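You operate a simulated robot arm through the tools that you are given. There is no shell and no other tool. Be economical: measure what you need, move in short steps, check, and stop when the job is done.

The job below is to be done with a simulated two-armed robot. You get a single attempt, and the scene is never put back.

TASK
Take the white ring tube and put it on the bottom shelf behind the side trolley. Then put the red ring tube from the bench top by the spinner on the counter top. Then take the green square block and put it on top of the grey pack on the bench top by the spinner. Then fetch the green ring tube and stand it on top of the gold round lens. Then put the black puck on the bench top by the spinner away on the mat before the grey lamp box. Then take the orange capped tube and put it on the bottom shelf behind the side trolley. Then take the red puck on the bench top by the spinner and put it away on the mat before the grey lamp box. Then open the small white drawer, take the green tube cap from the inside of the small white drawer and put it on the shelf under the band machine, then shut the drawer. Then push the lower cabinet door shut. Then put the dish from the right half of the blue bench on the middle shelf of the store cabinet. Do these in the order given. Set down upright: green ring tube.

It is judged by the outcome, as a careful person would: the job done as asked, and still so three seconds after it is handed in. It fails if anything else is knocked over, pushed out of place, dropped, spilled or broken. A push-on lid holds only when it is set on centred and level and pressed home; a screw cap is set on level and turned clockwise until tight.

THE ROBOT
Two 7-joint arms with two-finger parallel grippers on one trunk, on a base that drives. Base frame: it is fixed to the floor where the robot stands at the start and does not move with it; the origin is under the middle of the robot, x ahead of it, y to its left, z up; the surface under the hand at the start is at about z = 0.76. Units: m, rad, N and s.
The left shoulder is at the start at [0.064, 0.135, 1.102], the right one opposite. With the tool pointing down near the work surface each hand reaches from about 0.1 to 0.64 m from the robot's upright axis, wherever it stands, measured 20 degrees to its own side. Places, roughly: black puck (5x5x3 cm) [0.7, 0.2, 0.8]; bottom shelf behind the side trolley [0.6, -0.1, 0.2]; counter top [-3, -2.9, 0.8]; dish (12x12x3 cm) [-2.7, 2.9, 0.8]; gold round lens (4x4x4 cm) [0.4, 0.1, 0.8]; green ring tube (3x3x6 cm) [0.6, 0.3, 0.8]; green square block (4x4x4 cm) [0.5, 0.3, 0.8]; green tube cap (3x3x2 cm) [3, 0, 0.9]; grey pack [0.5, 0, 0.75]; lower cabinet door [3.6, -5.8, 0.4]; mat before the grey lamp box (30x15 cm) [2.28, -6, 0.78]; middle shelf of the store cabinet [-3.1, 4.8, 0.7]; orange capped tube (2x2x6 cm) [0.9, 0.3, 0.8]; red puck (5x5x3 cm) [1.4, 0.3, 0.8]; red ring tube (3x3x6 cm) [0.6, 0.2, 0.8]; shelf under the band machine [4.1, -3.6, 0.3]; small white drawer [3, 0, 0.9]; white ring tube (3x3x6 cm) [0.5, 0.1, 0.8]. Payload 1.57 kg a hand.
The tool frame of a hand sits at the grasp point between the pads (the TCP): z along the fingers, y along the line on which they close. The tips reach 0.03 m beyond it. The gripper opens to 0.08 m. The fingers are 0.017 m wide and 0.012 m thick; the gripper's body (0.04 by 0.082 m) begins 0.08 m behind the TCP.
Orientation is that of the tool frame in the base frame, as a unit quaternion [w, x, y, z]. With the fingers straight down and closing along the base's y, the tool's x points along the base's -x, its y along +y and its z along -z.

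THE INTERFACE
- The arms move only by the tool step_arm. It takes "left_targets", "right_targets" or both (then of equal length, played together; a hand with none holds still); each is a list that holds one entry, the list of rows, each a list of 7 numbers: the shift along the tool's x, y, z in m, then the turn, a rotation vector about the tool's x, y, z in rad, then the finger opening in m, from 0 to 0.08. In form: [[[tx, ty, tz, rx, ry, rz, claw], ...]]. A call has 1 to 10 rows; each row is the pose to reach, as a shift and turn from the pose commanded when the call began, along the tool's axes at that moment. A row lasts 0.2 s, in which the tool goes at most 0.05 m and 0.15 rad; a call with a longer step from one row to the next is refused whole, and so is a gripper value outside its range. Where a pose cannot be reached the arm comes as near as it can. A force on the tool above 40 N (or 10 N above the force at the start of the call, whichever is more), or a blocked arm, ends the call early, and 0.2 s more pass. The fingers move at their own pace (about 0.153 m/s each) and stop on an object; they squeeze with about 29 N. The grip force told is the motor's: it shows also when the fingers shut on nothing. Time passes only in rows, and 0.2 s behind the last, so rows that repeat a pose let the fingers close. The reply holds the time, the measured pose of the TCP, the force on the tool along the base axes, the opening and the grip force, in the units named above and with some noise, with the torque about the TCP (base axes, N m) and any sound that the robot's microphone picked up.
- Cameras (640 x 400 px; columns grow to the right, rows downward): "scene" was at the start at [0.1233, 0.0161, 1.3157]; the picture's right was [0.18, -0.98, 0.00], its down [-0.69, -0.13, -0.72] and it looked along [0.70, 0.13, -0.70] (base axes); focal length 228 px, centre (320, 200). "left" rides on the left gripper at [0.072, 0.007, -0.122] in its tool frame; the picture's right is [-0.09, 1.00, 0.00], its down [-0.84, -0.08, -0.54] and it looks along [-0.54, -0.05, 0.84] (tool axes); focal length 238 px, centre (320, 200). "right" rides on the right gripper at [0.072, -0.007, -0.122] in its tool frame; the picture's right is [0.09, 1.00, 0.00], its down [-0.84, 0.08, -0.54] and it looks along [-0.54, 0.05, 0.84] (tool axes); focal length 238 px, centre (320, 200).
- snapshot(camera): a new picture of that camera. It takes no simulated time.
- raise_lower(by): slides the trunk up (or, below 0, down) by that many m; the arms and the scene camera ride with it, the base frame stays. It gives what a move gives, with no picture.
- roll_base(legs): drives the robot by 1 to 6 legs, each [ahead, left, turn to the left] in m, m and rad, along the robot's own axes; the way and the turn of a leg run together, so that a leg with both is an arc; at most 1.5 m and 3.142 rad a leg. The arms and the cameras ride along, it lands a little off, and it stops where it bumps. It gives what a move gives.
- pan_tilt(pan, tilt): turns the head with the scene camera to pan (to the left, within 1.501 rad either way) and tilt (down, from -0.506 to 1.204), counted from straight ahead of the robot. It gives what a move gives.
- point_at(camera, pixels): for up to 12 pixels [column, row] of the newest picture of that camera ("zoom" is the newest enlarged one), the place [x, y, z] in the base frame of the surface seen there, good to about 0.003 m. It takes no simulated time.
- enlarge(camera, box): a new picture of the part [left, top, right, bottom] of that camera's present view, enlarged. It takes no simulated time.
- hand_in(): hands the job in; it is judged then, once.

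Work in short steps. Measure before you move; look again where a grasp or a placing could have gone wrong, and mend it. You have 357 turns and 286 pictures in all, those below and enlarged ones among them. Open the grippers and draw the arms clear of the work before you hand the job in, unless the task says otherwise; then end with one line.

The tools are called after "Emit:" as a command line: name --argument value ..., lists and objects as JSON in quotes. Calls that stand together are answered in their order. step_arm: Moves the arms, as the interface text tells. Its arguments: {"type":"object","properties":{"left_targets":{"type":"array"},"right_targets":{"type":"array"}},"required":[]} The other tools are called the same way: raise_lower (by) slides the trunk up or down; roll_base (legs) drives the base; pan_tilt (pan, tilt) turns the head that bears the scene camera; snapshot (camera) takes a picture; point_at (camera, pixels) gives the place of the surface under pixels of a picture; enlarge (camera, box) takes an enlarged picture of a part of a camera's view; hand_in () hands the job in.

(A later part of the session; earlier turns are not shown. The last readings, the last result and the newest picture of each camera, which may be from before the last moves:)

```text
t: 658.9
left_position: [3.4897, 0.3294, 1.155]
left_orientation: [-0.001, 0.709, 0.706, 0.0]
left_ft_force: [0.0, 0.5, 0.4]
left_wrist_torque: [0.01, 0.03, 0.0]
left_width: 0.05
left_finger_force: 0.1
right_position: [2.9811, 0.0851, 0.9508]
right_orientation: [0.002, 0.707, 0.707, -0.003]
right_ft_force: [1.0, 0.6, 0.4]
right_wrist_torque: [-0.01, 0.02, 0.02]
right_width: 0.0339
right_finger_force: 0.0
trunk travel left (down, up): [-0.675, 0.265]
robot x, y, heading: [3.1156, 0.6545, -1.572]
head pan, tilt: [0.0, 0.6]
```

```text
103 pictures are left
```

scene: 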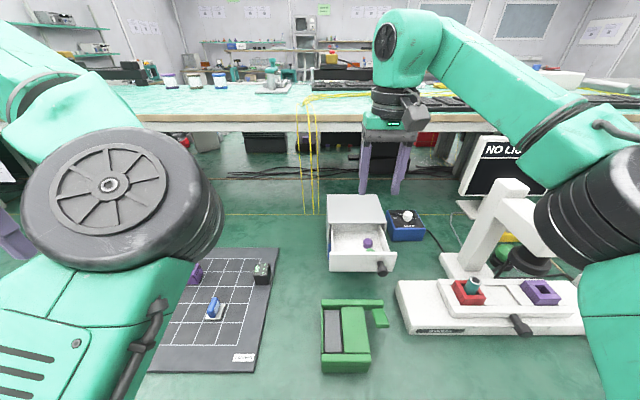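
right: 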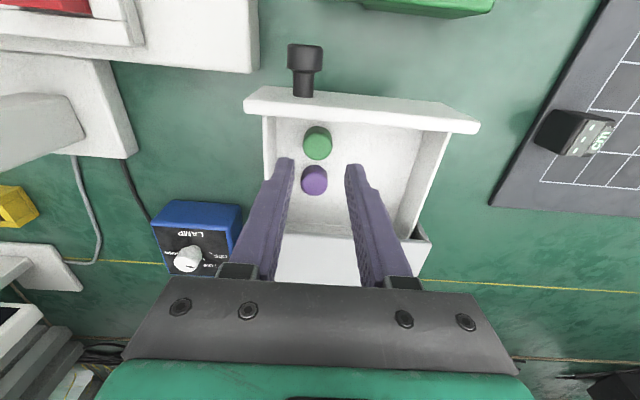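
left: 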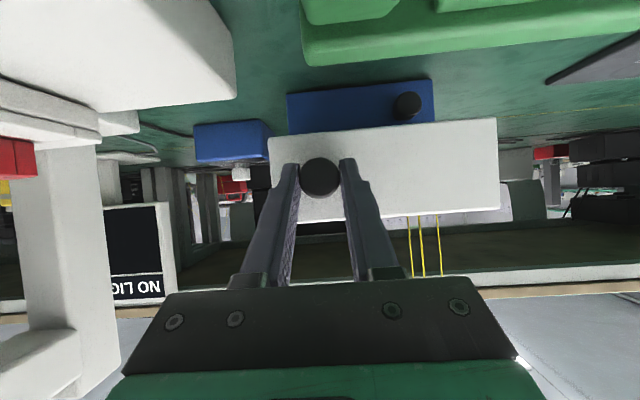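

Cap at (317,146), aligned. I descend carefully to z 0.882.

Emit:
step_arm --right_targets '[[[-0.0015, 0.0, 0.02, 0, 0, 0, 0.034], [-0.0015, 0.0, 0.035, 0, 0, 0, 0.034], [-0.0015, 0.0, 0.035, 0, 0, 0, 0.034]]]'

Emit:
enlarge --camera "right" --box '[240, 90, 420, 230]'

```text
t: 659.7
left_position: [3.4892, 0.3291, 1.1543]
left_orientation: [-0.002, 0.708, 0.707, 0.0]
left_ft_force: [-0.3, 0.5, -0.6]
left_wrist_torque: [-0.02, 0.03, -0.01]
left_width: 0.0499
left_finger_force: 0.0
right_position: [2.9821, 0.0843, 0.9182]
right_orientation: [0.002, 0.708, 0.707, -0.003]
right_ft_force: [-0.4, 0.5, -0.1]
right_wrist_torque: [0.03, 0.01, 0.02]
right_width: 0.0339
right_finger_force: 0.1
trunk travel left (down, up): [-0.675, 0.265]
robot x, y, heading: [3.1121, 0.653, -1.568]
head pan, tilt: [0.0, 0.6]
```

```text
2.86 times, centred on (330, 160) of right
```

zoom: 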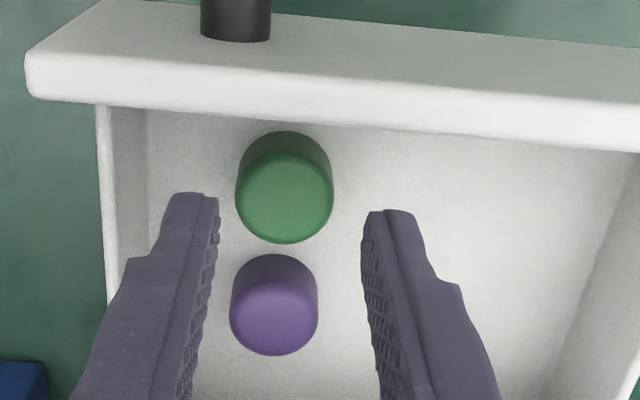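

Good margins. I descend the last 0.036 m and close.

Emit:
step_arm --right_targets '[[[0, -0.001, 0.018, 0, 0, 0, 0.034], [0, -0.001, 0.036, 0, 0, 0, 0.034], [0, -0.001, 0.036, 0, 0, 0, 0.034], [0, -0.001, 0.036, 0, 0, 0, 0.0], [0, -0.001, 0.036, 0, 0, 0, 0.0], [0, -0.001, 0.036, 0, 0, 0, 0.0]]]'

Emit:
snapshot --camera "right"

```text
t: 661.1
left_position: [3.4889, 0.3292, 1.1553]
left_orientation: [-0.002, 0.707, 0.707, 0.0]
left_ft_force: [0.1, 0.0, -0.4]
left_wrist_torque: [-0.01, 0.01, -0.03]
left_width: 0.0499
left_finger_force: 0.1
right_position: [2.98, 0.084, 0.8821]
right_orientation: [0.002, 0.707, 0.707, -0.003]
right_ft_force: [-0.7, -0.4, -0.8]
right_wrist_torque: [-0.04, 0.01, 0.0]
right_width: 0.0239
right_finger_force: 28.9
trunk travel left (down, up): [-0.675, 0.265]
robot x, y, heading: [3.1129, 0.6476, -1.568]
head pan, tilt: [0.0, 0.6]
```

```text
101 pictures are left
```

right: 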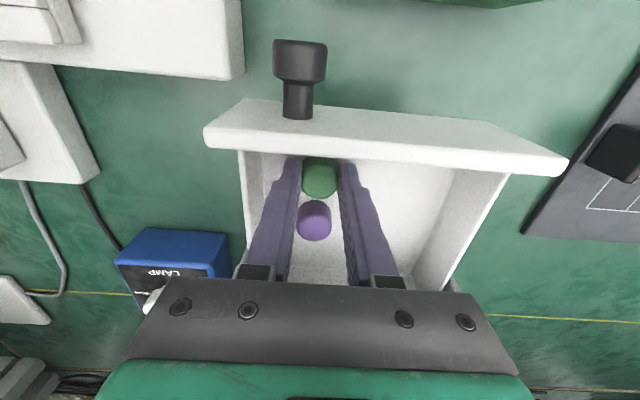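

Cap gripped (0.024 m). I lift it clear and retract, then measure my wrist's height above the TCP to plan the low-shelf placement.

Emit:
step_arm --right_targets '[[[0, 0, -0.03, 0, 0, 0, 0.0], [0, 0, -0.07, 0, 0, 0, 0.0], [0, 0, -0.11, 0, 0, 0, 0.0], [0.03, 0, -0.14, 0, 0, 0, 0.0], [0.06, 0, -0.17, 0, 0, 0, 0.0], [0.09, 0, -0.19, 0, 0, 0, 0.0], [0.13, 0, -0.2, 0, 0, 0, 0.0]]]'

Emit:
pan_tilt --pan -0.2 --tilt 0.5

Emit:
snapshot --camera "scene"

```text
t: 662.7
left_position: [3.489, 0.3302, 1.1557]
left_orientation: [-0.001, 0.708, 0.706, -0.001]
left_ft_force: [-0.5, 0.6, 0.3]
left_wrist_torque: [-0.04, -0.01, 0.04]
left_width: 0.0499
left_finger_force: 0.1
right_position: [2.9787, 0.2167, 1.085]
right_orientation: [0.002, 0.708, 0.706, -0.003]
right_ft_force: [-0.5, 0.5, 0.8]
right_wrist_torque: [-0.03, -0.01, 0.0]
right_width: 0.0239
right_finger_force: 29.1
trunk travel left (down, up): [-0.675, 0.265]
robot x, y, heading: [3.1164, 0.6512, -1.57]
head pan, tilt: [0.0, 0.6]
```

```text
t: 663.4
left_position: [3.4893, 0.3283, 1.1539]
left_orientation: [-0.001, 0.708, 0.706, 0.0]
left_ft_force: [-0.3, 0.0, -0.1]
left_wrist_torque: [0.0, -0.03, -0.02]
left_width: 0.0501
left_finger_force: 0.0
right_position: [2.9793, 0.2131, 1.0841]
right_orientation: [0.001, 0.708, 0.706, -0.003]
right_ft_force: [-0.9, -0.3, 0.6]
right_wrist_torque: [0.0, 0.03, -0.04]
right_width: 0.0236
right_finger_force: 29.2
trunk travel left (down, up): [-0.675, 0.265]
robot x, y, heading: [3.1164, 0.6517, -1.571]
head pan, tilt: [-0.201, 0.499]
```

```text
100 pictures are left
```

scene: 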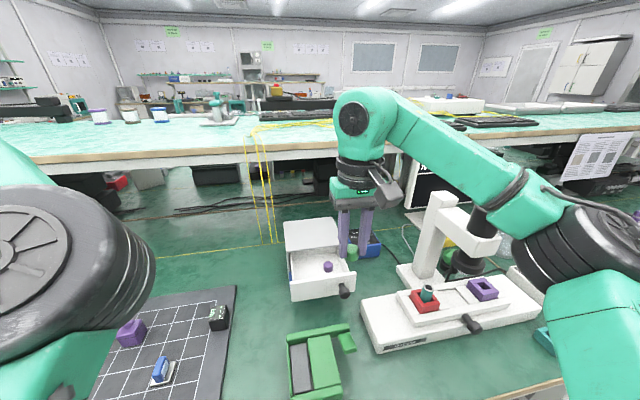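

Emit:
point_at --camera "scene" --pixels '[[368, 92], [352, 118], [420, 125], [480, 165], [530, 200], [355, 185], [345, 230]]'

```text
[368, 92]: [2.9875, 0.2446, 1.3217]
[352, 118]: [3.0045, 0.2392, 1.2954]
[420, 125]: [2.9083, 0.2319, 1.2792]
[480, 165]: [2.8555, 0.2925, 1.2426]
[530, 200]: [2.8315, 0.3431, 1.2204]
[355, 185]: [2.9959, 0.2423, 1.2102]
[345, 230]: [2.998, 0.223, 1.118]
```

With the trunk down the whole arm stays within 0.25 m above the TCP, so a top-down placing under the bench top (z 0.74) is feasible. I tuck the left hand a bit and drive around to the island.

Emit:
step_arm --right_targets '[[[0, 0, 0, 0, 0, 0, 0.0], [0, 0, 0, 0, 0, 0, 0.0]]]'

Emit:
roll_base --legs '[[-0.6, 0, 0], [0, -1.3, 0.02], [0, -1.3, 0.03], [0, -1.25, 0.03], [1.3, 0, 0]]'

```text
t: 664.0
left_position: [3.4899, 0.3281, 1.154]
left_orientation: [-0.001, 0.708, 0.706, 0.0]
left_ft_force: [-0.3, -1.0, -0.1]
left_wrist_torque: [-0.01, 0.02, 0.02]
left_width: 0.05
left_finger_force: 0.1
right_position: [2.9793, 0.2135, 1.0834]
right_orientation: [0.002, 0.708, 0.707, -0.003]
right_ft_force: [1.1, 0.1, 0.2]
right_wrist_torque: [0.01, 0.02, 0.04]
right_width: 0.0235
right_finger_force: 28.7
trunk travel left (down, up): [-0.675, 0.265]
robot x, y, heading: [3.114, 0.6497, -1.573]
head pan, tilt: [-0.201, 0.499]
```

```text
t: 691.6
left_position: [-0.2217, -0.5776, 1.1538]
left_orientation: [-0.001, 0.684, 0.73, 0.0]
left_ft_force: [0.3, 0.7, -0.3]
left_wrist_torque: [-0.02, 0.02, -0.02]
left_width: 0.05
left_finger_force: 0.0
right_position: [-0.7246, -0.7259, 1.0837]
right_orientation: [0.002, 0.684, 0.73, -0.002]
right_ft_force: [-0.4, -0.8, 0.4]
right_wrist_torque: [0.0, 0.0, -0.01]
right_width: 0.0261
right_finger_force: 29.1
trunk travel left (down, up): [-0.675, 0.265]
robot x, y, heading: [-0.6182, -0.2821, -1.502]
head pan, tilt: [-0.201, 0.499]
```

I check the cap in the gripper while continuing.

Emit:
roll_base --legs '[[0, 0, -0.069], [1.3, -0.7, 0], [1.3, -0.15, 0], [1.2, 0, 0], [0.9, 0, 0], [0, 0, 1.571]]'

Emit:
snapshot --camera "right"

Emit:
pan_tilt --pan 0.0 --tilt 0.35

Emit:
snapshot --camera "scene"

```text
t: 719.3
left_position: [-1.1897, -4.562, 1.154]
left_orientation: [-0.002, -0.009, 1.0, 0.0]
left_ft_force: [0.2, -0.4, 0.1]
left_wrist_torque: [0.0, 0.0, 0.01]
left_width: 0.0499
left_finger_force: 0.1
right_position: [-1.065, -5.0704, 1.0831]
right_orientation: [0.004, -0.008, 1.0, -0.001]
right_ft_force: [0.4, -0.3, -0.3]
right_wrist_torque: [0.01, 0.01, -0.02]
right_width: 0.0261
right_finger_force: 29.3
trunk travel left (down, up): [-0.675, 0.265]
robot x, y, heading: [-1.5018, -4.9402, 0.018]
head pan, tilt: [-0.201, 0.499]
```

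```text
99 pictures are left
```

right: 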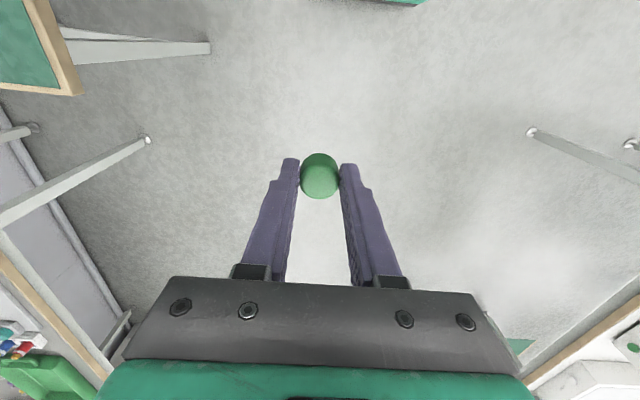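

```text
t: 720.0
left_position: [-1.1905, -4.5626, 1.154]
left_orientation: [-0.001, -0.008, 1.0, 0.0]
left_ft_force: [-0.2, 0.0, -0.1]
left_wrist_torque: [0.01, 0.0, 0.0]
left_width: 0.0501
left_finger_force: 0.0
right_position: [-1.0658, -5.0715, 1.0841]
right_orientation: [0.002, -0.009, 1.0, -0.001]
right_ft_force: [-0.3, 0.9, -0.3]
right_wrist_torque: [-0.01, 0.0, 0.02]
right_width: 0.0263
right_finger_force: 28.7
trunk travel left (down, up): [-0.675, 0.265]
robot x, y, heading: [-1.5, -4.9398, 0.017]
head pan, tilt: [0.0, 0.351]
```

```text
98 pictures are left
```

scene: 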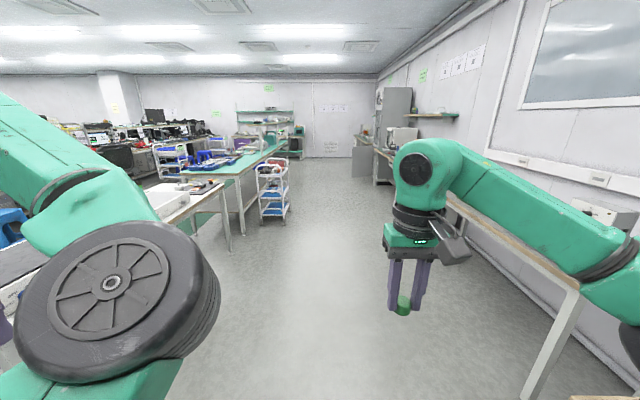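

Cap is held. I drive along the corridor to x≈4.1.

Emit:
roll_base --legs '[[0, 0, -0.019], [1.45, 0, 0], [1.45, 0, 0], [1.4, 0, 0], [1.3, 0, 0]]'

Emit:
pan_tilt --pan 1.2 --tilt 0.5

Emit:
snapshot --camera "scene"

```text
t: 747.0
left_position: [4.4212, -4.776, 1.154]
left_orientation: [-0.001, 0.028, 1.0, -0.001]
left_ft_force: [0.9, -0.1, 0.5]
left_wrist_torque: [0.02, 0.01, 0.0]
left_width: 0.0502
left_finger_force: 0.0
right_position: [4.5074, -5.2912, 1.0845]
right_orientation: [0.002, 0.028, 1.0, 0.0]
right_ft_force: [0.0, -1.6, 0.0]
right_wrist_torque: [0.0, 0.0, -0.01]
right_width: 0.0261
right_finger_force: 29.1
trunk travel left (down, up): [-0.675, 0.265]
robot x, y, heading: [4.0793, -5.1266, -0.046]
head pan, tilt: [0.0, 0.351]
```

```text
t: 748.4
left_position: [4.4203, -4.7755, 1.1533]
left_orientation: [-0.001, 0.028, 1.0, -0.001]
left_ft_force: [-0.4, 0.1, 0.5]
left_wrist_torque: [0.02, -0.01, -0.03]
left_width: 0.0501
left_finger_force: 0.0
right_position: [4.5073, -5.2894, 1.0834]
right_orientation: [0.003, 0.027, 1.0, -0.001]
right_ft_force: [0.7, -0.1, 0.3]
right_wrist_torque: [-0.02, 0.01, 0.0]
right_width: 0.0264
right_finger_force: 29.3
trunk travel left (down, up): [-0.675, 0.265]
robot x, y, heading: [4.0804, -5.1323, -0.053]
head pan, tilt: [1.201, 0.499]
```

```text
97 pictures are left
```

scene: 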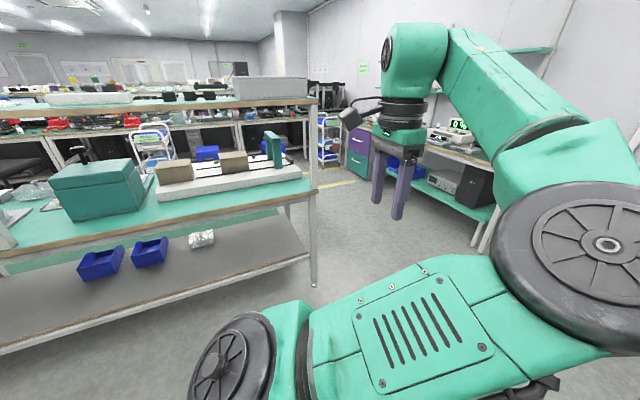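

I turn to face the island and view its lower shelf.

Emit:
roll_base --legs '[[0, 0, 1.622]]'

Emit:
raise_lower --by -0.4

Emit:
pan_tilt --pan 0.0 --tilt 0.4

Emit:
snapshot --camera "scene"

```text
t: 752.8
left_position: [3.7044, -4.8114, 1.1546]
left_orientation: [0.0, 0.708, -0.706, 0.002]
left_ft_force: [-0.2, -1.0, -0.3]
left_wrist_torque: [-0.01, 0.0, 0.01]
left_width: 0.0497
left_finger_force: 0.0
right_position: [4.2149, -4.6946, 1.0835]
right_orientation: [-0.003, 0.708, -0.706, -0.001]
right_ft_force: [0.1, -0.4, -0.3]
right_wrist_torque: [0.06, -0.01, 0.04]
right_width: 0.0259
right_finger_force: 28.5
trunk travel left (down, up): [-0.675, 0.265]
robot x, y, heading: [4.0811, -5.1304, 1.569]
head pan, tilt: [1.201, 0.499]
```

```text
t: 756.6
left_position: [3.704, -4.8117, 0.7547]
left_orientation: [0.0, 0.708, -0.706, 0.001]
left_ft_force: [-0.4, 0.0, -0.2]
left_wrist_torque: [-0.03, -0.05, 0.0]
left_width: 0.05
left_finger_force: 0.0
right_position: [4.2136, -4.6947, 0.6841]
right_orientation: [-0.002, 0.707, -0.707, -0.001]
right_ft_force: [0.1, -0.7, -0.3]
right_wrist_torque: [0.01, 0.02, 0.04]
right_width: 0.0262
right_finger_force: 29.3
trunk travel left (down, up): [-0.275, 0.665]
robot x, y, heading: [4.0771, -5.1324, 1.575]
head pan, tilt: [1.201, 0.499]
```

```text
t: 758.0
left_position: [3.7035, -4.8122, 0.7541]
left_orientation: [0.0, 0.708, -0.706, 0.002]
left_ft_force: [0.1, -0.1, -0.3]
left_wrist_torque: [0.01, -0.02, -0.02]
left_width: 0.0499
left_finger_force: 0.1
right_position: [4.2141, -4.6937, 0.6832]
right_orientation: [-0.002, 0.708, -0.707, -0.001]
right_ft_force: [0.5, -0.6, 0.5]
right_wrist_torque: [-0.03, 0.0, 0.03]
right_width: 0.0264
right_finger_force: 28.8
trunk travel left (down, up): [-0.275, 0.665]
robot x, y, heading: [4.0795, -5.1345, 1.575]
head pan, tilt: [0.0, 0.4]
```

```text
96 pictures are left
```

scene: 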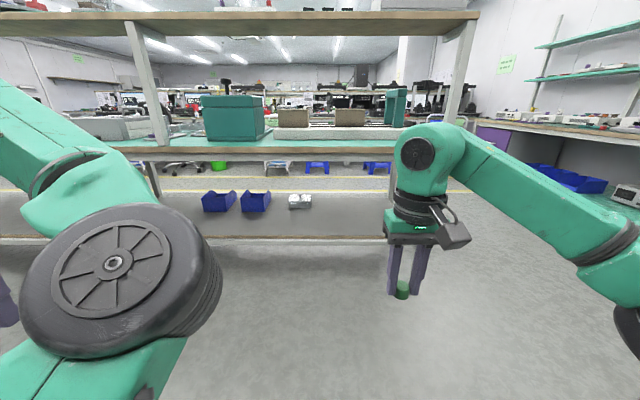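

I measure the shelf, items and the top's front edge.

Emit:
point_at --camera "scene" --pixels '[[300, 201], [312, 203], [255, 200], [340, 220], [370, 220], [340, 236], [340, 160], [340, 152], [375, 200], [420, 160], [340, 200]]'

Emit:
enlarge --camera "scene" --box '[180, 120, 480, 300]'

```text
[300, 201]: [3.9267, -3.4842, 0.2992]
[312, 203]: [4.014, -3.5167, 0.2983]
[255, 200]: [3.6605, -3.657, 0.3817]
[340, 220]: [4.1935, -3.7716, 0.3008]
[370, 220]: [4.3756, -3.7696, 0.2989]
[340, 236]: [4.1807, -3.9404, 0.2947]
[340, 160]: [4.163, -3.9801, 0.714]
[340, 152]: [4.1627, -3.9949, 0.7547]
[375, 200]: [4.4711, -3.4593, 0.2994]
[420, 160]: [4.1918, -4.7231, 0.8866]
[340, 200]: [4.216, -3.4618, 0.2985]
```

```text
2.13 times, centred on (330, 210) of scene
```

zoom: 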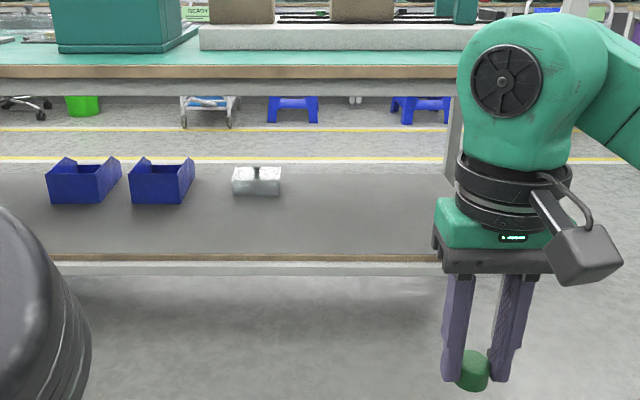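

Shelf top z≈0.299, top rail bottom ≈0.69. I'll place the cap near (4.12,-3.83). I tuck the left hand back and lower, lower the trunk, and check poses.

Emit:
step_arm --left_targets '[[[0.03, 0, 0.02, 0, 0, 0, 0.05], [0.06, 0, 0.04, 0, 0, 0, 0.05], [0.09, 0, 0.06, 0, 0, 0, 0.05], [0.11, 0, 0.08, 0, 0, 0, 0.05]]]'

Emit:
raise_lower --by -0.265

Emit:
roll_base --legs '[[0, 0.09, -0.004], [0.5, 0, 0]]'

Emit:
snapshot --camera "scene"

```text
t: 759.0
left_position: [3.7044, -4.921, 0.6739]
left_orientation: [0.0, 0.708, -0.707, 0.002]
left_ft_force: [0.5, 0.8, -0.2]
left_wrist_torque: [-0.03, 0.01, -0.01]
left_width: 0.05
left_finger_force: 0.0
left hand out of reach, approached as far as the arm can: row 1
right_position: [4.2137, -4.6939, 0.6834]
right_orientation: [-0.003, 0.707, -0.707, -0.001]
right_ft_force: [-0.7, 0.5, -0.2]
right_wrist_torque: [-0.01, 0.0, -0.02]
right_width: 0.0261
right_finger_force: 29.2
trunk travel left (down, up): [-0.275, 0.665]
robot x, y, heading: [4.0785, -5.1335, 1.58]
head pan, tilt: [0.0, 0.4]
```

```text
t: 761.7
left_position: [3.7034, -4.9198, 0.408]
left_orientation: [0.0, 0.709, -0.706, 0.001]
left_ft_force: [0.4, -0.4, 0.2]
left_wrist_torque: [-0.01, 0.01, -0.01]
left_width: 0.0503
left_finger_force: 0.0
right_position: [4.2138, -4.6929, 0.4191]
right_orientation: [-0.003, 0.708, -0.706, -0.002]
right_ft_force: [-0.1, -0.5, -0.3]
right_wrist_torque: [-0.04, -0.01, -0.01]
right_width: 0.0262
right_finger_force: 29.0
trunk travel left (down, up): [-0.01, 0.93]
robot x, y, heading: [4.0829, -5.1308, 1.576]
head pan, tilt: [0.0, 0.4]
```

```text
t: 765.4
left_position: [3.6079, -4.4173, 0.409]
left_orientation: [0.0, 0.71, -0.704, 0.002]
left_ft_force: [-0.8, -0.1, 0.2]
left_wrist_torque: [0.0, 0.01, 0.02]
left_width: 0.0502
left_finger_force: 0.1
right_position: [4.1165, -4.1889, 0.4191]
right_orientation: [-0.002, 0.709, -0.705, -0.002]
right_ft_force: [-0.3, 0.2, -1.0]
right_wrist_torque: [-0.02, -0.03, 0.02]
right_width: 0.026
right_finger_force: 29.0
trunk travel left (down, up): [-0.01, 0.93]
robot x, y, heading: [3.9846, -4.6297, 1.582]
head pan, tilt: [0.0, 0.4]
```

```text
94 pictures are left
```

scene: 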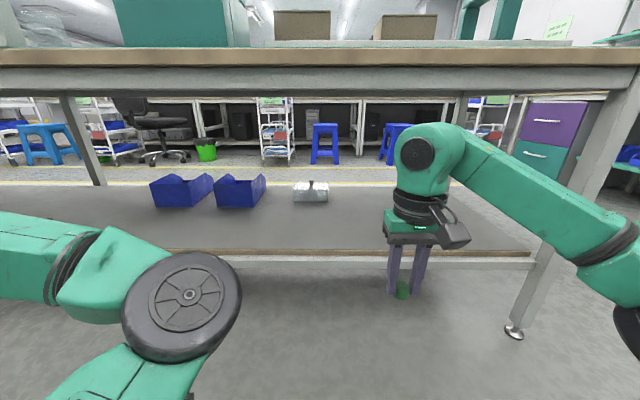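

Emit:
point_at --camera "scene" --pixels '[[515, 328], [545, 270], [600, 160], [600, 250], [630, 270], [560, 190], [430, 130], [634, 310], [400, 80], [400, 95]]'

```text
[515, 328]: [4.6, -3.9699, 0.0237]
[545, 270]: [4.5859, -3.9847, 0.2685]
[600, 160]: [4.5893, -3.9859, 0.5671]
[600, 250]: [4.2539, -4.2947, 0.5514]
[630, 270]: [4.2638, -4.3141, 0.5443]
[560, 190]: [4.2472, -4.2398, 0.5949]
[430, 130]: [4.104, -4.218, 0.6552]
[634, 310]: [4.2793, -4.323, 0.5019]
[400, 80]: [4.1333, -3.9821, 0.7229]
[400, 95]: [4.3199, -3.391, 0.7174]
```

Leg is at x 4.59, clear of my elbow. I check the left elbow disc, lower the right hand slightly and drive in most of the way.

Emit:
point_at --camera "scene" --pixels '[[180, 305], [190, 265], [100, 270], [230, 330]]'

Emit:
step_arm --right_targets '[[[0, 0, 0.025, 0, 0, 0, 0.0], [0, 0, 0.045, 0, 0, 0, 0.0]]]'

Emit:
roll_base --legs '[[0.22, 0, -0.008]]'

Emit:
snapshot --camera "scene"

```text
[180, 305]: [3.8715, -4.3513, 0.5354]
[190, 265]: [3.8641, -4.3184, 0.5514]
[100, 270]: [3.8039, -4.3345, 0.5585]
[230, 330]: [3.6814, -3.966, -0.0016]
```

```text
t: 766.0
left_position: [3.6077, -4.418, 0.4087]
left_orientation: [0.0, 0.709, -0.705, 0.001]
left_ft_force: [-0.1, -0.5, -0.2]
left_wrist_torque: [0.01, 0.01, 0.0]
left_width: 0.05
left_finger_force: 0.0
right_position: [4.1148, -4.1895, 0.3738]
right_orientation: [-0.003, 0.71, -0.705, -0.002]
right_ft_force: [0.2, 0.2, -0.3]
right_wrist_torque: [0.01, -0.01, -0.04]
right_width: 0.0262
right_finger_force: 28.9
trunk travel left (down, up): [-0.01, 0.93]
robot x, y, heading: [3.9834, -4.6306, 1.58]
head pan, tilt: [0.0, 0.4]
```

```text
t: 767.7
left_position: [3.6097, -4.1952, 0.4101]
left_orientation: [0.0, -0.707, 0.708, -0.001]
left_ft_force: [0.9, -0.1, -0.3]
left_wrist_torque: [0.0, -0.04, 0.0]
left_width: 0.05
left_finger_force: 0.0
right_position: [4.119, -3.9713, 0.3722]
right_orientation: [0.003, -0.705, 0.709, 0.001]
right_ft_force: [-0.5, 0.3, 0.8]
right_wrist_torque: [0.01, -0.03, -0.01]
right_width: 0.0259
right_finger_force: 28.5
trunk travel left (down, up): [-0.01, 0.93]
robot x, y, heading: [3.9826, -4.4048, 1.572]
head pan, tilt: [0.0, 0.4]
```

```text
93 pictures are left
```

scene: 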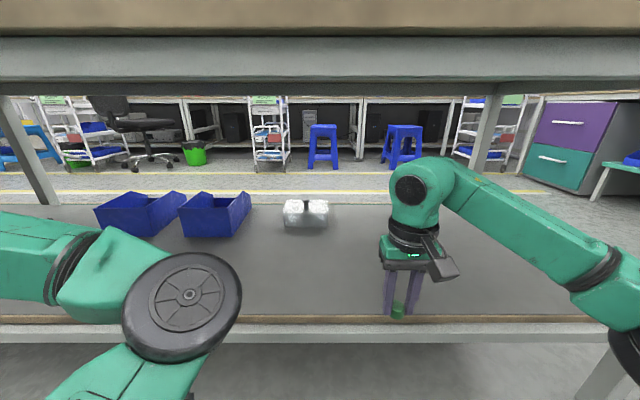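

The hand is at the shelf edge with good clearance. I roll in 0.13 m more.

Emit:
roll_base --legs '[[0.13, 0, 0]]'

Emit:
snapshot --camera "scene"

Emit:
snapshot --camera "right"

```text
t: 769.0
left_position: [3.6084, -4.0639, 0.41]
left_orientation: [0.0, -0.707, 0.708, -0.001]
left_ft_force: [-1.1, -0.2, -0.3]
left_wrist_torque: [0.01, 0.0, 0.03]
left_width: 0.05
left_finger_force: 0.0
right_position: [4.1178, -3.8408, 0.3734]
right_orientation: [0.002, -0.706, 0.708, 0.002]
right_ft_force: [0.4, 0.1, -0.1]
right_wrist_torque: [0.0, 0.04, -0.01]
right_width: 0.0263
right_finger_force: 28.8
trunk travel left (down, up): [-0.01, 0.93]
robot x, y, heading: [3.9815, -4.2762, 1.57]
head pan, tilt: [0.0, 0.4]
```

```text
92 pictures are left
```

scene: 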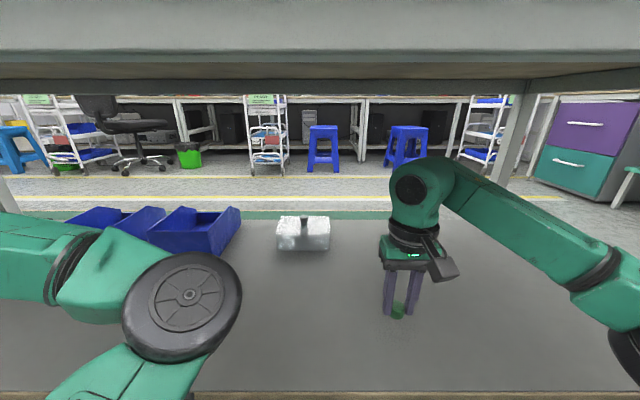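

```text
91 pictures are left
```

right: 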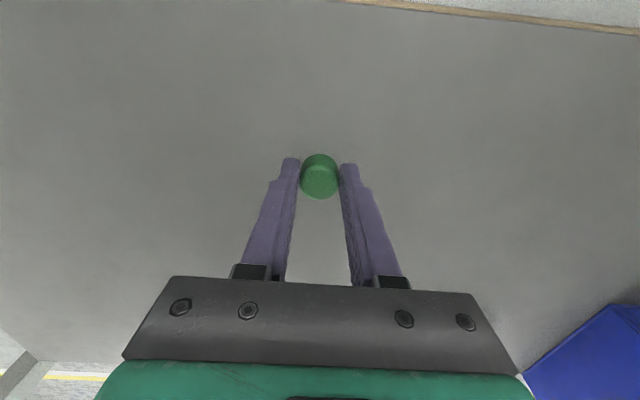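

I lower to the shelf in small final steps.

Emit:
step_arm --right_targets '[[[0, 0, 0.02, 0, 0, 0, 0.0], [0, 0, 0.032, 0, 0, 0, 0.0], [0, 0, 0.034, 0, 0, 0, 0.0], [0, 0, 0.036, 0, 0, 0, 0.0], [0, 0, 0.038, 0, 0, 0, 0.0], [0, 0, 0.039, 0, 0, 0, 0.0]]]'

```text
t: 770.4
left_position: [3.6082, -4.0646, 0.4091]
left_orientation: [0.002, -0.707, 0.708, -0.001]
left_ft_force: [0.7, 0.4, -0.8]
left_wrist_torque: [0.0, -0.02, -0.01]
left_width: 0.05
left_finger_force: 0.1
right_position: [4.1178, -3.8407, 0.3357]
right_orientation: [0.002, -0.705, 0.709, 0.003]
right_ft_force: [0.4, 1.9, 12.4]
right_wrist_torque: [0.13, -0.03, 0.03]
right_width: 0.026
right_finger_force: 29.3
trunk travel left (down, up): [-0.01, 0.93]
robot x, y, heading: [3.9813, -4.2787, 1.574]
head pan, tilt: [0.0, 0.4]
```

Contact (12 N). I relieve, open and rise 0.06 m.

Emit:
step_arm --right_targets '[[[0, 0, -0.001, 0, 0, 0, 0.0], [0, 0, -0.001, 0, 0, 0, 0.032], [0, 0, -0.001, 0, 0, 0, 0.045], [0, 0, -0.001, 0, 0, 0, 0.045], [0, 0, -0.02, 0, 0, 0, 0.045], [0, 0, -0.045, 0, 0, 0, 0.045]]]'

Emit:
snapshot --camera "right"

```text
t: 771.8
left_position: [3.6083, -4.0641, 0.4092]
left_orientation: [0.0, -0.706, 0.708, 0.0]
left_ft_force: [1.0, 0.1, 0.3]
left_wrist_torque: [0.0, -0.02, -0.01]
left_width: 0.0499
left_finger_force: 0.0
right_position: [4.1184, -3.8399, 0.3785]
right_orientation: [0.002, -0.706, 0.708, 0.001]
right_ft_force: [0.6, 0.2, -1.0]
right_wrist_torque: [0.0, 0.03, 0.0]
right_width: 0.0449
right_finger_force: 0.0
trunk travel left (down, up): [-0.01, 0.93]
robot x, y, heading: [3.9868, -4.2776, 1.574]
head pan, tilt: [0.0, 0.4]
```

```text
90 pictures are left
```

right: 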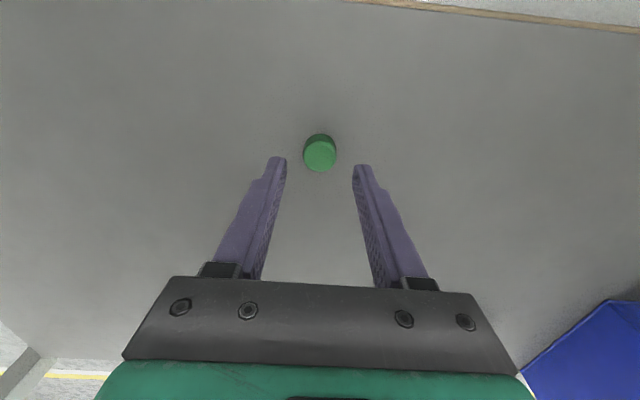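

The cap is on the shelf. I back out, raise the trunk and return to the aisle to shut the drawer.

Emit:
roll_base --legs '[[-0.72, 0, 0]]'

Emit:
raise_lower --by 0.4

Emit:
raise_lower --by 0.27

Emit:
roll_base --legs '[[0, 0, -1.574], [-1.4, 0, 0], [-1.4, 0, 0], [-1.4, 0, 0], [-1.3, 0, 0]]'

```text
t: 775.7
left_position: [3.6116, -4.7798, 0.4099]
left_orientation: [0.0, 0.708, -0.706, 0.001]
left_ft_force: [-0.2, 0.3, 0.0]
left_wrist_torque: [-0.03, 0.0, -0.03]
left_width: 0.0501
left_finger_force: 0.1
right_position: [4.1197, -4.5528, 0.3788]
right_orientation: [-0.002, 0.708, -0.707, -0.002]
right_ft_force: [0.2, 0.6, 0.2]
right_wrist_torque: [0.0, -0.02, 0.01]
right_width: 0.0453
right_finger_force: 0.2
trunk travel left (down, up): [-0.01, 0.93]
robot x, y, heading: [3.9864, -4.9886, 1.575]
head pan, tilt: [0.0, 0.4]
```

```text
t: 779.5
left_position: [3.6115, -4.7793, 0.8078]
left_orientation: [0.0, 0.709, -0.706, 0.001]
left_ft_force: [0.6, 0.7, 0.4]
left_wrist_torque: [0.01, 0.01, -0.02]
left_width: 0.0502
left_finger_force: 0.2
right_position: [4.1186, -4.5528, 0.7787]
right_orientation: [0.002, -0.707, 0.707, 0.001]
right_ft_force: [0.0, 0.2, 0.0]
right_wrist_torque: [-0.01, 0.0, 0.02]
right_width: 0.0452
right_finger_force: 0.0
trunk travel left (down, up): [-0.41, 0.53]
robot x, y, heading: [3.9852, -4.9913, 1.583]
head pan, tilt: [0.0, 0.4]
```

```text
t: 782.2
left_position: [3.6104, -4.7771, 1.079]
left_orientation: [0.0, 0.708, -0.706, 0.001]
left_ft_force: [-0.6, 0.0, 0.0]
left_wrist_torque: [-0.01, 0.01, 0.03]
left_width: 0.0498
left_finger_force: 0.0
right_position: [4.1175, -4.5525, 1.0479]
right_orientation: [-0.002, 0.707, -0.707, -0.001]
right_ft_force: [-0.8, 0.3, 0.8]
right_wrist_torque: [0.01, 0.02, 0.03]
right_width: 0.0449
right_finger_force: 0.1
trunk travel left (down, up): [-0.68, 0.26]
robot x, y, heading: [3.9823, -4.9951, 1.581]
head pan, tilt: [0.0, 0.4]
```

```text
t: 812.5
left_position: [-1.3479, -4.8364, 1.0787]
left_orientation: [-0.001, -0.018, 1.0, -0.002]
left_ft_force: [-0.1, 1.3, -0.1]
left_wrist_torque: [0.02, -0.01, 0.01]
left_width: 0.05
left_finger_force: 0.1
right_position: [-1.1037, -5.3367, 1.0483]
right_orientation: [0.002, -0.018, 1.0, -0.001]
right_ft_force: [0.1, 0.0, -0.1]
right_wrist_torque: [-0.05, 0.0, 0.0]
right_width: 0.0448
right_finger_force: 0.1
trunk travel left (down, up): [-0.68, 0.26]
robot x, y, heading: [-1.5474, -5.2204, 0.038]
head pan, tilt: [0.0, 0.4]
```

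Emit:
roll_base --legs '[[0, 1.0, 0], [0, 0, -1.609], [-1.5, 0, 0], [-1.45, 0.3, 0], [-1.4, 0.5, 0], [-1.1, 0, 0]]'

```text
t: 847.5
left_position: [-0.4323, 0.981, 1.0788]
left_orientation: [-0.001, 0.699, 0.715, 0.0]
left_ft_force: [0.2, 0.5, 0.1]
left_wrist_torque: [-0.02, -0.03, -0.01]
left_width: 0.05
left_finger_force: 0.1
right_position: [-0.936, 0.7446, 1.0506]
right_orientation: [0.001, 0.7, 0.714, -0.003]
right_ft_force: [-0.7, -0.3, 0.3]
right_wrist_torque: [0.03, 0.02, 0.05]
right_width: 0.0451
right_finger_force: 0.0
trunk travel left (down, up): [-0.68, 0.26]
robot x, y, heading: [-0.8137, 1.1875, -1.544]
head pan, tilt: [0.0, 0.4]
```

I strafe along the aisle to the drawer.

Emit:
roll_base --legs '[[-0.08, 0, -0.027], [0, 1.35, 0.02], [0, 1.35, 0.03], [0, 1.27, 0.03]]'

Emit:
pan_tilt --pan 0.0 --tilt 0.6

Emit:
snapshot --camera "scene"

```text
t: 867.3
left_position: [3.5559, 1.2971, 1.0799]
left_orientation: [-0.002, 0.67, 0.742, 0.0]
left_ft_force: [0.0, 0.3, -1.4]
left_wrist_torque: [-0.01, -0.02, 0.02]
left_width: 0.0503
left_finger_force: 0.0
right_position: [3.0735, 1.0213, 1.048]
right_orientation: [0.001, 0.67, 0.742, -0.002]
right_ft_force: [0.6, -0.5, 0.8]
right_wrist_torque: [0.01, -0.04, -0.01]
right_width: 0.045
right_finger_force: 0.1
trunk travel left (down, up): [-0.68, 0.26]
robot x, y, heading: [3.1635, 1.4656, -1.463]
head pan, tilt: [0.0, 0.4]
```

```text
t: 868.0
left_position: [3.5568, 1.299, 1.0794]
left_orientation: [-0.001, 0.67, 0.742, -0.001]
left_ft_force: [-0.7, -0.2, -0.9]
left_wrist_torque: [0.01, 0.01, 0.01]
left_width: 0.0501
left_finger_force: 0.1
right_position: [3.073, 1.0219, 1.0481]
right_orientation: [0.001, 0.671, 0.742, -0.002]
right_ft_force: [-0.1, 0.7, -0.5]
right_wrist_torque: [0.02, 0.01, 0.03]
right_width: 0.0455
right_finger_force: 0.1
trunk travel left (down, up): [-0.68, 0.26]
robot x, y, heading: [3.1615, 1.472, -1.463]
head pan, tilt: [0.0, 0.6]
```

```text
89 pictures are left
```

scene: 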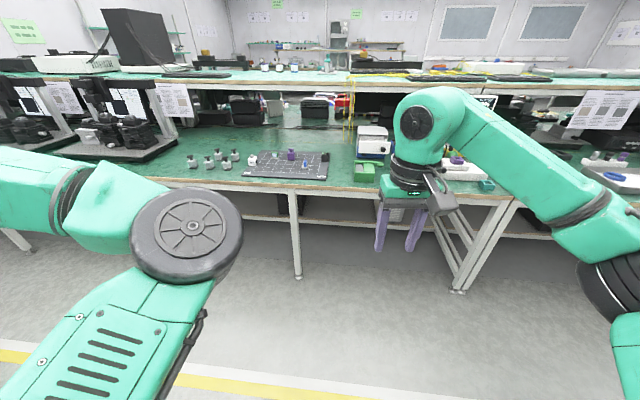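

I square up, close the right fingers and roll in to the drawer.

Emit:
roll_base --legs '[[0, 0, -0.108], [0.8, 0, 0]]'

Emit:
step_arm --right_targets '[[[0, 0, 0, 0, 0, 0, 0.02], [0, 0, 0, 0, 0, 0, 0.0], [0, 0, 0, 0, 0, 0, 0.0]]]'

Emit:
snapshot --camera "right"

```text
t: 872.8
left_position: [3.5395, 0.4637, 1.0789]
left_orientation: [-0.001, 0.706, 0.708, 0.0]
left_ft_force: [0.2, -0.8, 0.1]
left_wrist_torque: [0.01, 0.0, -0.02]
left_width: 0.0502
left_finger_force: 0.0
right_position: [3.0308, 0.2376, 1.0482]
right_orientation: [0.001, 0.707, 0.707, -0.002]
right_ft_force: [-1.0, 0.5, 0.5]
right_wrist_torque: [-0.03, -0.02, 0.03]
right_width: 0.0448
right_finger_force: 0.1
trunk travel left (down, up): [-0.68, 0.26]
robot x, y, heading: [3.1649, 0.6789, -1.563]
head pan, tilt: [0.0, 0.6]
```

```text
t: 873.6
left_position: [3.5383, 0.4653, 1.078]
left_orientation: [-0.001, 0.707, 0.707, 0.0]
left_ft_force: [-0.2, 0.2, 0.0]
left_wrist_torque: [0.02, 0.01, 0.03]
left_width: 0.05
left_finger_force: 0.1
right_position: [3.0307, 0.2382, 1.0483]
right_orientation: [0.002, 0.706, 0.708, -0.002]
right_ft_force: [0.0, 0.0, -0.4]
right_wrist_torque: [0.01, -0.01, 0.02]
right_width: 0.0002
right_finger_force: 20.9
trunk travel left (down, up): [-0.68, 0.26]
robot x, y, heading: [3.1657, 0.6761, -1.559]
head pan, tilt: [0.0, 0.6]
```

```text
88 pictures are left
```

right: 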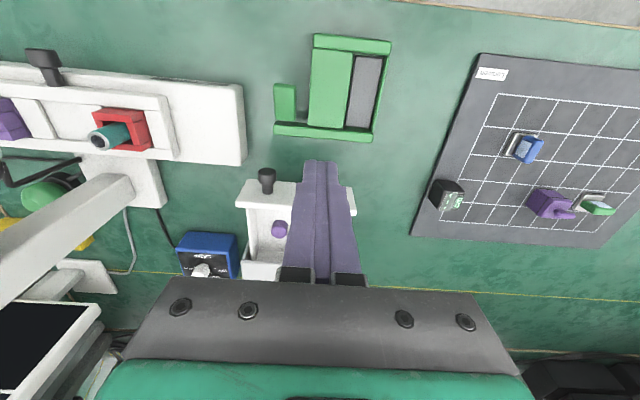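

I lower the closed fingers in front of the drawer front, at y≈0.165, x≈3.02.

Emit:
step_arm --right_targets '[[[-0.035, -0.006, 0, 0, 0, 0, 0.0], [-0.073, -0.012, 0.01, 0, 0, 0, 0.0], [-0.073, -0.012, 0.05, 0, 0, 0, 0.0], [-0.073, -0.012, 0.09, 0, 0, 0, 0.0], [-0.073, -0.012, 0.13, 0, 0, 0, 0.0], [-0.073, -0.012, 0.163, 0, 0, 0, 0.0]]]'

Emit:
snapshot --camera "right"

Emit:
snapshot --camera "scene"

```text
t: 875.0
left_position: [3.5376, 0.4641, 1.078]
left_orientation: [-0.002, 0.707, 0.707, 0.001]
left_ft_force: [-0.4, 0.0, 0.1]
left_wrist_torque: [-0.01, 0.0, 0.01]
left_width: 0.0501
left_finger_force: 0.1
right_position: [3.0171, 0.165, 0.8861]
right_orientation: [0.001, 0.706, 0.708, -0.002]
right_ft_force: [0.0, 0.1, 0.3]
right_wrist_torque: [-0.02, 0.0, -0.01]
right_width: 0.0
right_finger_force: 21.0
trunk travel left (down, up): [-0.68, 0.26]
robot x, y, heading: [3.1636, 0.6753, -1.569]
head pan, tilt: [0.0, 0.6]
```

```text
87 pictures are left
```

right: 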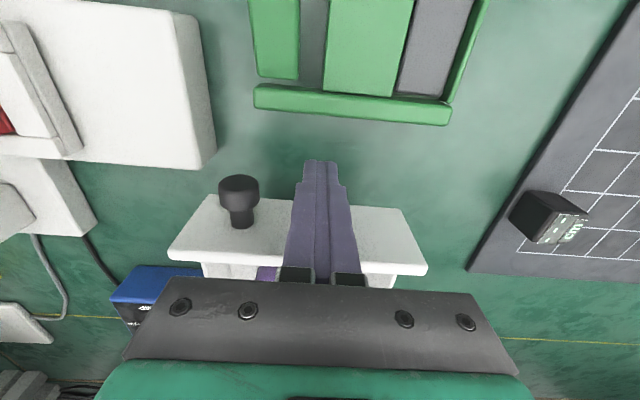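

```text
86 pictures are left
```

scene: 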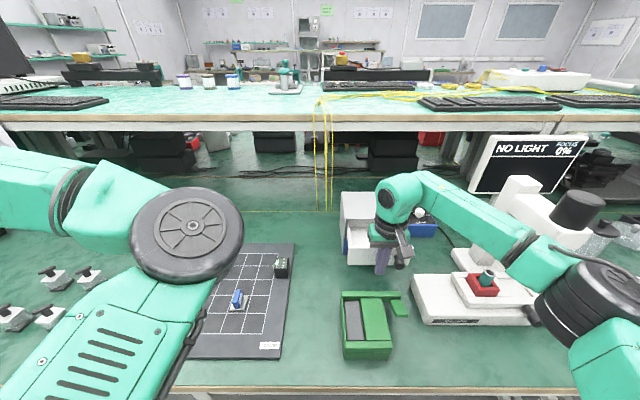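

Before pushing, I check the elbow's distance to the microscope.

Emit:
point_at --camera "scene" --pixels '[[560, 290], [525, 255], [580, 200], [555, 235], [480, 215], [545, 330]]'

```text
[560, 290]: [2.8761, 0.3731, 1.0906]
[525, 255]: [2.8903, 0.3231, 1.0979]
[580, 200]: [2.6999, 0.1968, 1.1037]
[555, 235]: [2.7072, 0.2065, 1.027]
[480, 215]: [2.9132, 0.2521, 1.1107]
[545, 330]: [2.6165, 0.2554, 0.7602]
```

I shift the base 0.03 m left for more room, then push the drawer shut with small arm steps.

Emit:
roll_base --legs '[[0, 0.03, 0]]'

Emit:
step_arm --right_targets '[[[-0.02, 0, 0, 0, 0, 0, 0.0], [-0.04, 0, 0, 0, 0, 0, 0.0], [-0.06, 0, 0, 0, 0, 0, 0.0], [-0.08, 0, 0, 0, 0, 0, 0.0], [-0.1, 0, 0, 0, 0, 0, 0.0], [-0.115, 0, 0, 0, 0, 0, 0.0]]]'

Emit:
snapshot --camera "scene"

```text
t: 875.9
left_position: [3.5642, 0.4634, 1.0807]
left_orientation: [0.0, 0.708, 0.706, 0.001]
left_ft_force: [0.0, -0.2, 0.2]
left_wrist_torque: [0.02, -0.05, 0.0]
left_width: 0.0498
left_finger_force: 0.1
right_position: [3.0435, 0.1647, 0.8872]
right_orientation: [0.003, 0.708, 0.707, -0.001]
right_ft_force: [0.1, 0.6, 0.1]
right_wrist_torque: [-0.01, -0.04, 0.02]
right_width: 0.0
right_finger_force: 20.9
trunk travel left (down, up): [-0.68, 0.26]
robot x, y, heading: [3.1961, 0.6756, -1.564]
head pan, tilt: [0.0, 0.6]
```

```text
t: 877.3
left_position: [3.5684, 0.4642, 1.08]
left_orientation: [-0.001, 0.707, 0.707, 0.0]
left_ft_force: [-1.0, 0.6, 0.2]
left_wrist_torque: [0.0, -0.02, 0.01]
left_width: 0.0504
left_finger_force: 0.0
right_position: [3.0445, 0.0737, 0.8866]
right_orientation: [0.003, 0.707, 0.707, -0.003]
right_ft_force: [0.2, -0.2, -0.1]
right_wrist_torque: [-0.04, 0.01, -0.01]
right_width: 0.0
right_finger_force: 21.5
right hand out of reach, approached as far as the arm can: row 5, 6
trunk travel left (down, up): [-0.68, 0.26]
robot x, y, heading: [3.1982, 0.6759, -1.567]
head pan, tilt: [0.0, 0.6]
```

```text
85 pictures are left
```

scene: 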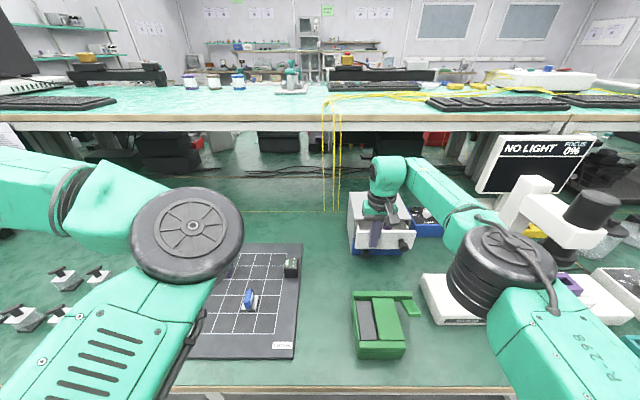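

Reach ended with ~0.04 m to go. I roll the base ahead gently to finish.

Emit:
roll_base --legs '[[0.035, 0, 0]]'

Emit:
enlarge --camera "scene" --box '[320, 140, 460, 270]'

```text
t: 878.1
left_position: [3.5684, 0.4304, 1.0791]
left_orientation: [-0.001, 0.707, 0.707, -0.001]
left_ft_force: [-0.9, -1.1, 0.1]
left_wrist_torque: [0.02, -0.01, 0.02]
left_width: 0.05
left_finger_force: 0.0
right_position: [3.0468, 0.0395, 0.8883]
right_orientation: [0.003, 0.707, 0.707, -0.003]
right_ft_force: [-1.0, -0.2, -0.3]
right_wrist_torque: [0.0, 0.02, -0.02]
right_width: 0.0002
right_finger_force: 21.4
trunk travel left (down, up): [-0.68, 0.26]
robot x, y, heading: [3.1934, 0.6428, -1.565]
head pan, tilt: [0.0, 0.6]
```

```text
3.08 times, centred on (390, 205) of scene
```

zoom: 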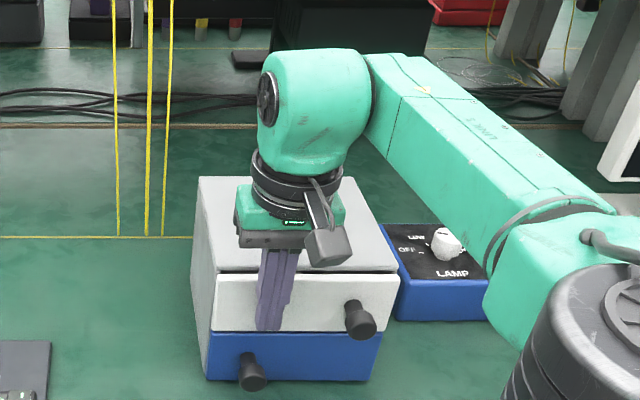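

About 8 mm remain; I roll ahead a little more until it meets resistance.

Emit:
roll_base --legs '[[0.012, 0, 0]]'

Emit:
point_at --camera "zoom" --pixels '[[370, 290], [230, 350], [340, 290]]'

```text
t: 878.9
left_position: [3.5687, 0.4222, 1.0797]
left_orientation: [0.001, 0.707, 0.707, -0.002]
left_ft_force: [0.3, -0.2, -0.2]
left_wrist_torque: [0.02, 0.0, -0.03]
left_width: 0.05
left_finger_force: 0.0
right_position: [3.0457, 0.034, 0.889]
right_orientation: [0.0, 0.707, 0.707, -0.002]
right_ft_force: [1.8, 31.7, -16.6]
right_wrist_torque: [-0.2, 0.02, 0.06]
right_width: 0.0
right_finger_force: 21.3
trunk travel left (down, up): [-0.68, 0.26]
robot x, y, heading: [3.1922, 0.6306, -1.567]
head pan, tilt: [0.0, 0.6]
```

```text
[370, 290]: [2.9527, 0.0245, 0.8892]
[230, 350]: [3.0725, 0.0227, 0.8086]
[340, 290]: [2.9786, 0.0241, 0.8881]
```

The drawer is shut (31 N resistance). I back away and check.

Emit:
roll_base --legs '[[-0.06, 0, 0]]'

Emit:
step_arm --right_targets '[[[0.02, 0, -0.04, 0, 0, 0, 0.0], [0.05, 0, -0.075, 0, 0, 0, 0.02], [0.08, 0, -0.11, 0, 0, 0, 0.04], [0.11, 0, -0.14, 0, 0, 0, 0.05], [0.14, 0, -0.17, 0, 0, 0, 0.05]]]'

Emit:
roll_base --legs '[[-0.55, 0, 0]]'

Emit:
enlarge --camera "scene" --box '[280, 120, 480, 260]'

```text
t: 879.8
left_position: [3.568, 0.4759, 1.0785]
left_orientation: [-0.002, 0.707, 0.707, 0.001]
left_ft_force: [0.0, -0.9, 0.2]
left_wrist_torque: [0.02, -0.03, -0.02]
left_width: 0.0497
left_finger_force: 0.0
right_position: [3.0454, 0.0874, 0.8834]
right_orientation: [-0.002, 0.707, 0.707, 0.0]
right_ft_force: [0.4, -0.4, 0.1]
right_wrist_torque: [-0.02, 0.02, 0.05]
right_width: 0.0
right_finger_force: 21.0
trunk travel left (down, up): [-0.68, 0.26]
robot x, y, heading: [3.1962, 0.6881, -1.57]
head pan, tilt: [0.0, 0.6]
```

```text
t: 881.0
left_position: [3.5681, 0.4783, 1.079]
left_orientation: [0.0, 0.707, 0.707, 0.0]
left_ft_force: [0.3, -0.2, -0.2]
left_wrist_torque: [-0.03, 0.0, 0.01]
left_width: 0.0502
left_finger_force: 0.0
right_position: [3.0459, 0.2314, 1.0585]
right_orientation: [-0.002, 0.707, 0.707, -0.002]
right_ft_force: [-0.2, 0.0, -1.2]
right_wrist_torque: [-0.04, -0.02, -0.03]
right_width: 0.0501
right_finger_force: 0.0
trunk travel left (down, up): [-0.68, 0.26]
robot x, y, heading: [3.1921, 0.6887, -1.564]
head pan, tilt: [0.0, 0.6]
```

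```text
t: 884.2
left_position: [3.5663, 1.0314, 1.0778]
left_orientation: [-0.002, 0.708, 0.706, 0.001]
left_ft_force: [-0.7, -0.1, 0.5]
left_wrist_torque: [0.02, -0.01, 0.03]
left_width: 0.0501
left_finger_force: 0.2
right_position: [3.0441, 0.7825, 1.0556]
right_orientation: [-0.002, 0.708, 0.706, -0.001]
right_ft_force: [0.6, 0.4, 0.5]
right_wrist_torque: [0.01, 0.0, -0.03]
right_width: 0.05
right_finger_force: 0.0
trunk travel left (down, up): [-0.68, 0.26]
robot x, y, heading: [3.1915, 1.2438, -1.569]
head pan, tilt: [0.0, 0.6]
```

```text
2.86 times, centred on (380, 190) of scene
```

zoom: 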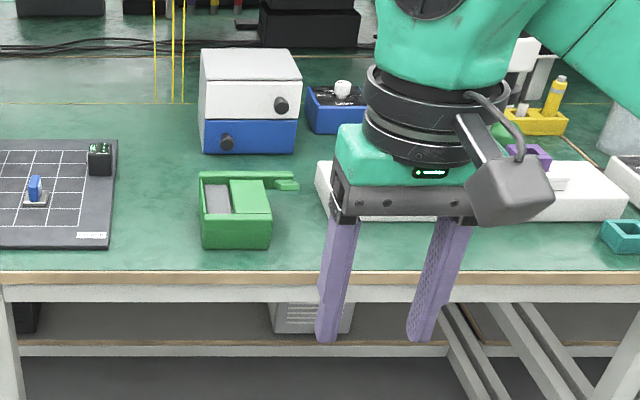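

Drawer shut. Now the cabinet door near (3.6,-5.8). I drive there by the known route.

Emit:
roll_base --legs '[[0, -1.35, 0.01], [0, -1.35, 0.01], [0, -1.25, 0.01], [1.4, 0, 0]]'

```text
t: 909.8
left_position: [-0.3428, -0.3304, 1.0793]
left_orientation: [-0.001, 0.696, 0.718, 0.0]
left_ft_force: [0.3, -0.4, 0.4]
left_wrist_torque: [-0.03, -0.01, 0.0]
left_width: 0.0502
left_finger_force: 0.0
right_position: [-0.8562, -0.5939, 1.0564]
right_orientation: [-0.002, 0.697, 0.717, -0.002]
right_ft_force: [0.7, -0.1, -0.4]
right_wrist_torque: [0.01, -0.02, -0.03]
right_width: 0.0501
right_finger_force: 0.0
trunk travel left (down, up): [-0.68, 0.26]
robot x, y, heading: [-0.7229, -0.1317, -1.538]
head pan, tilt: [0.0, 0.6]
```

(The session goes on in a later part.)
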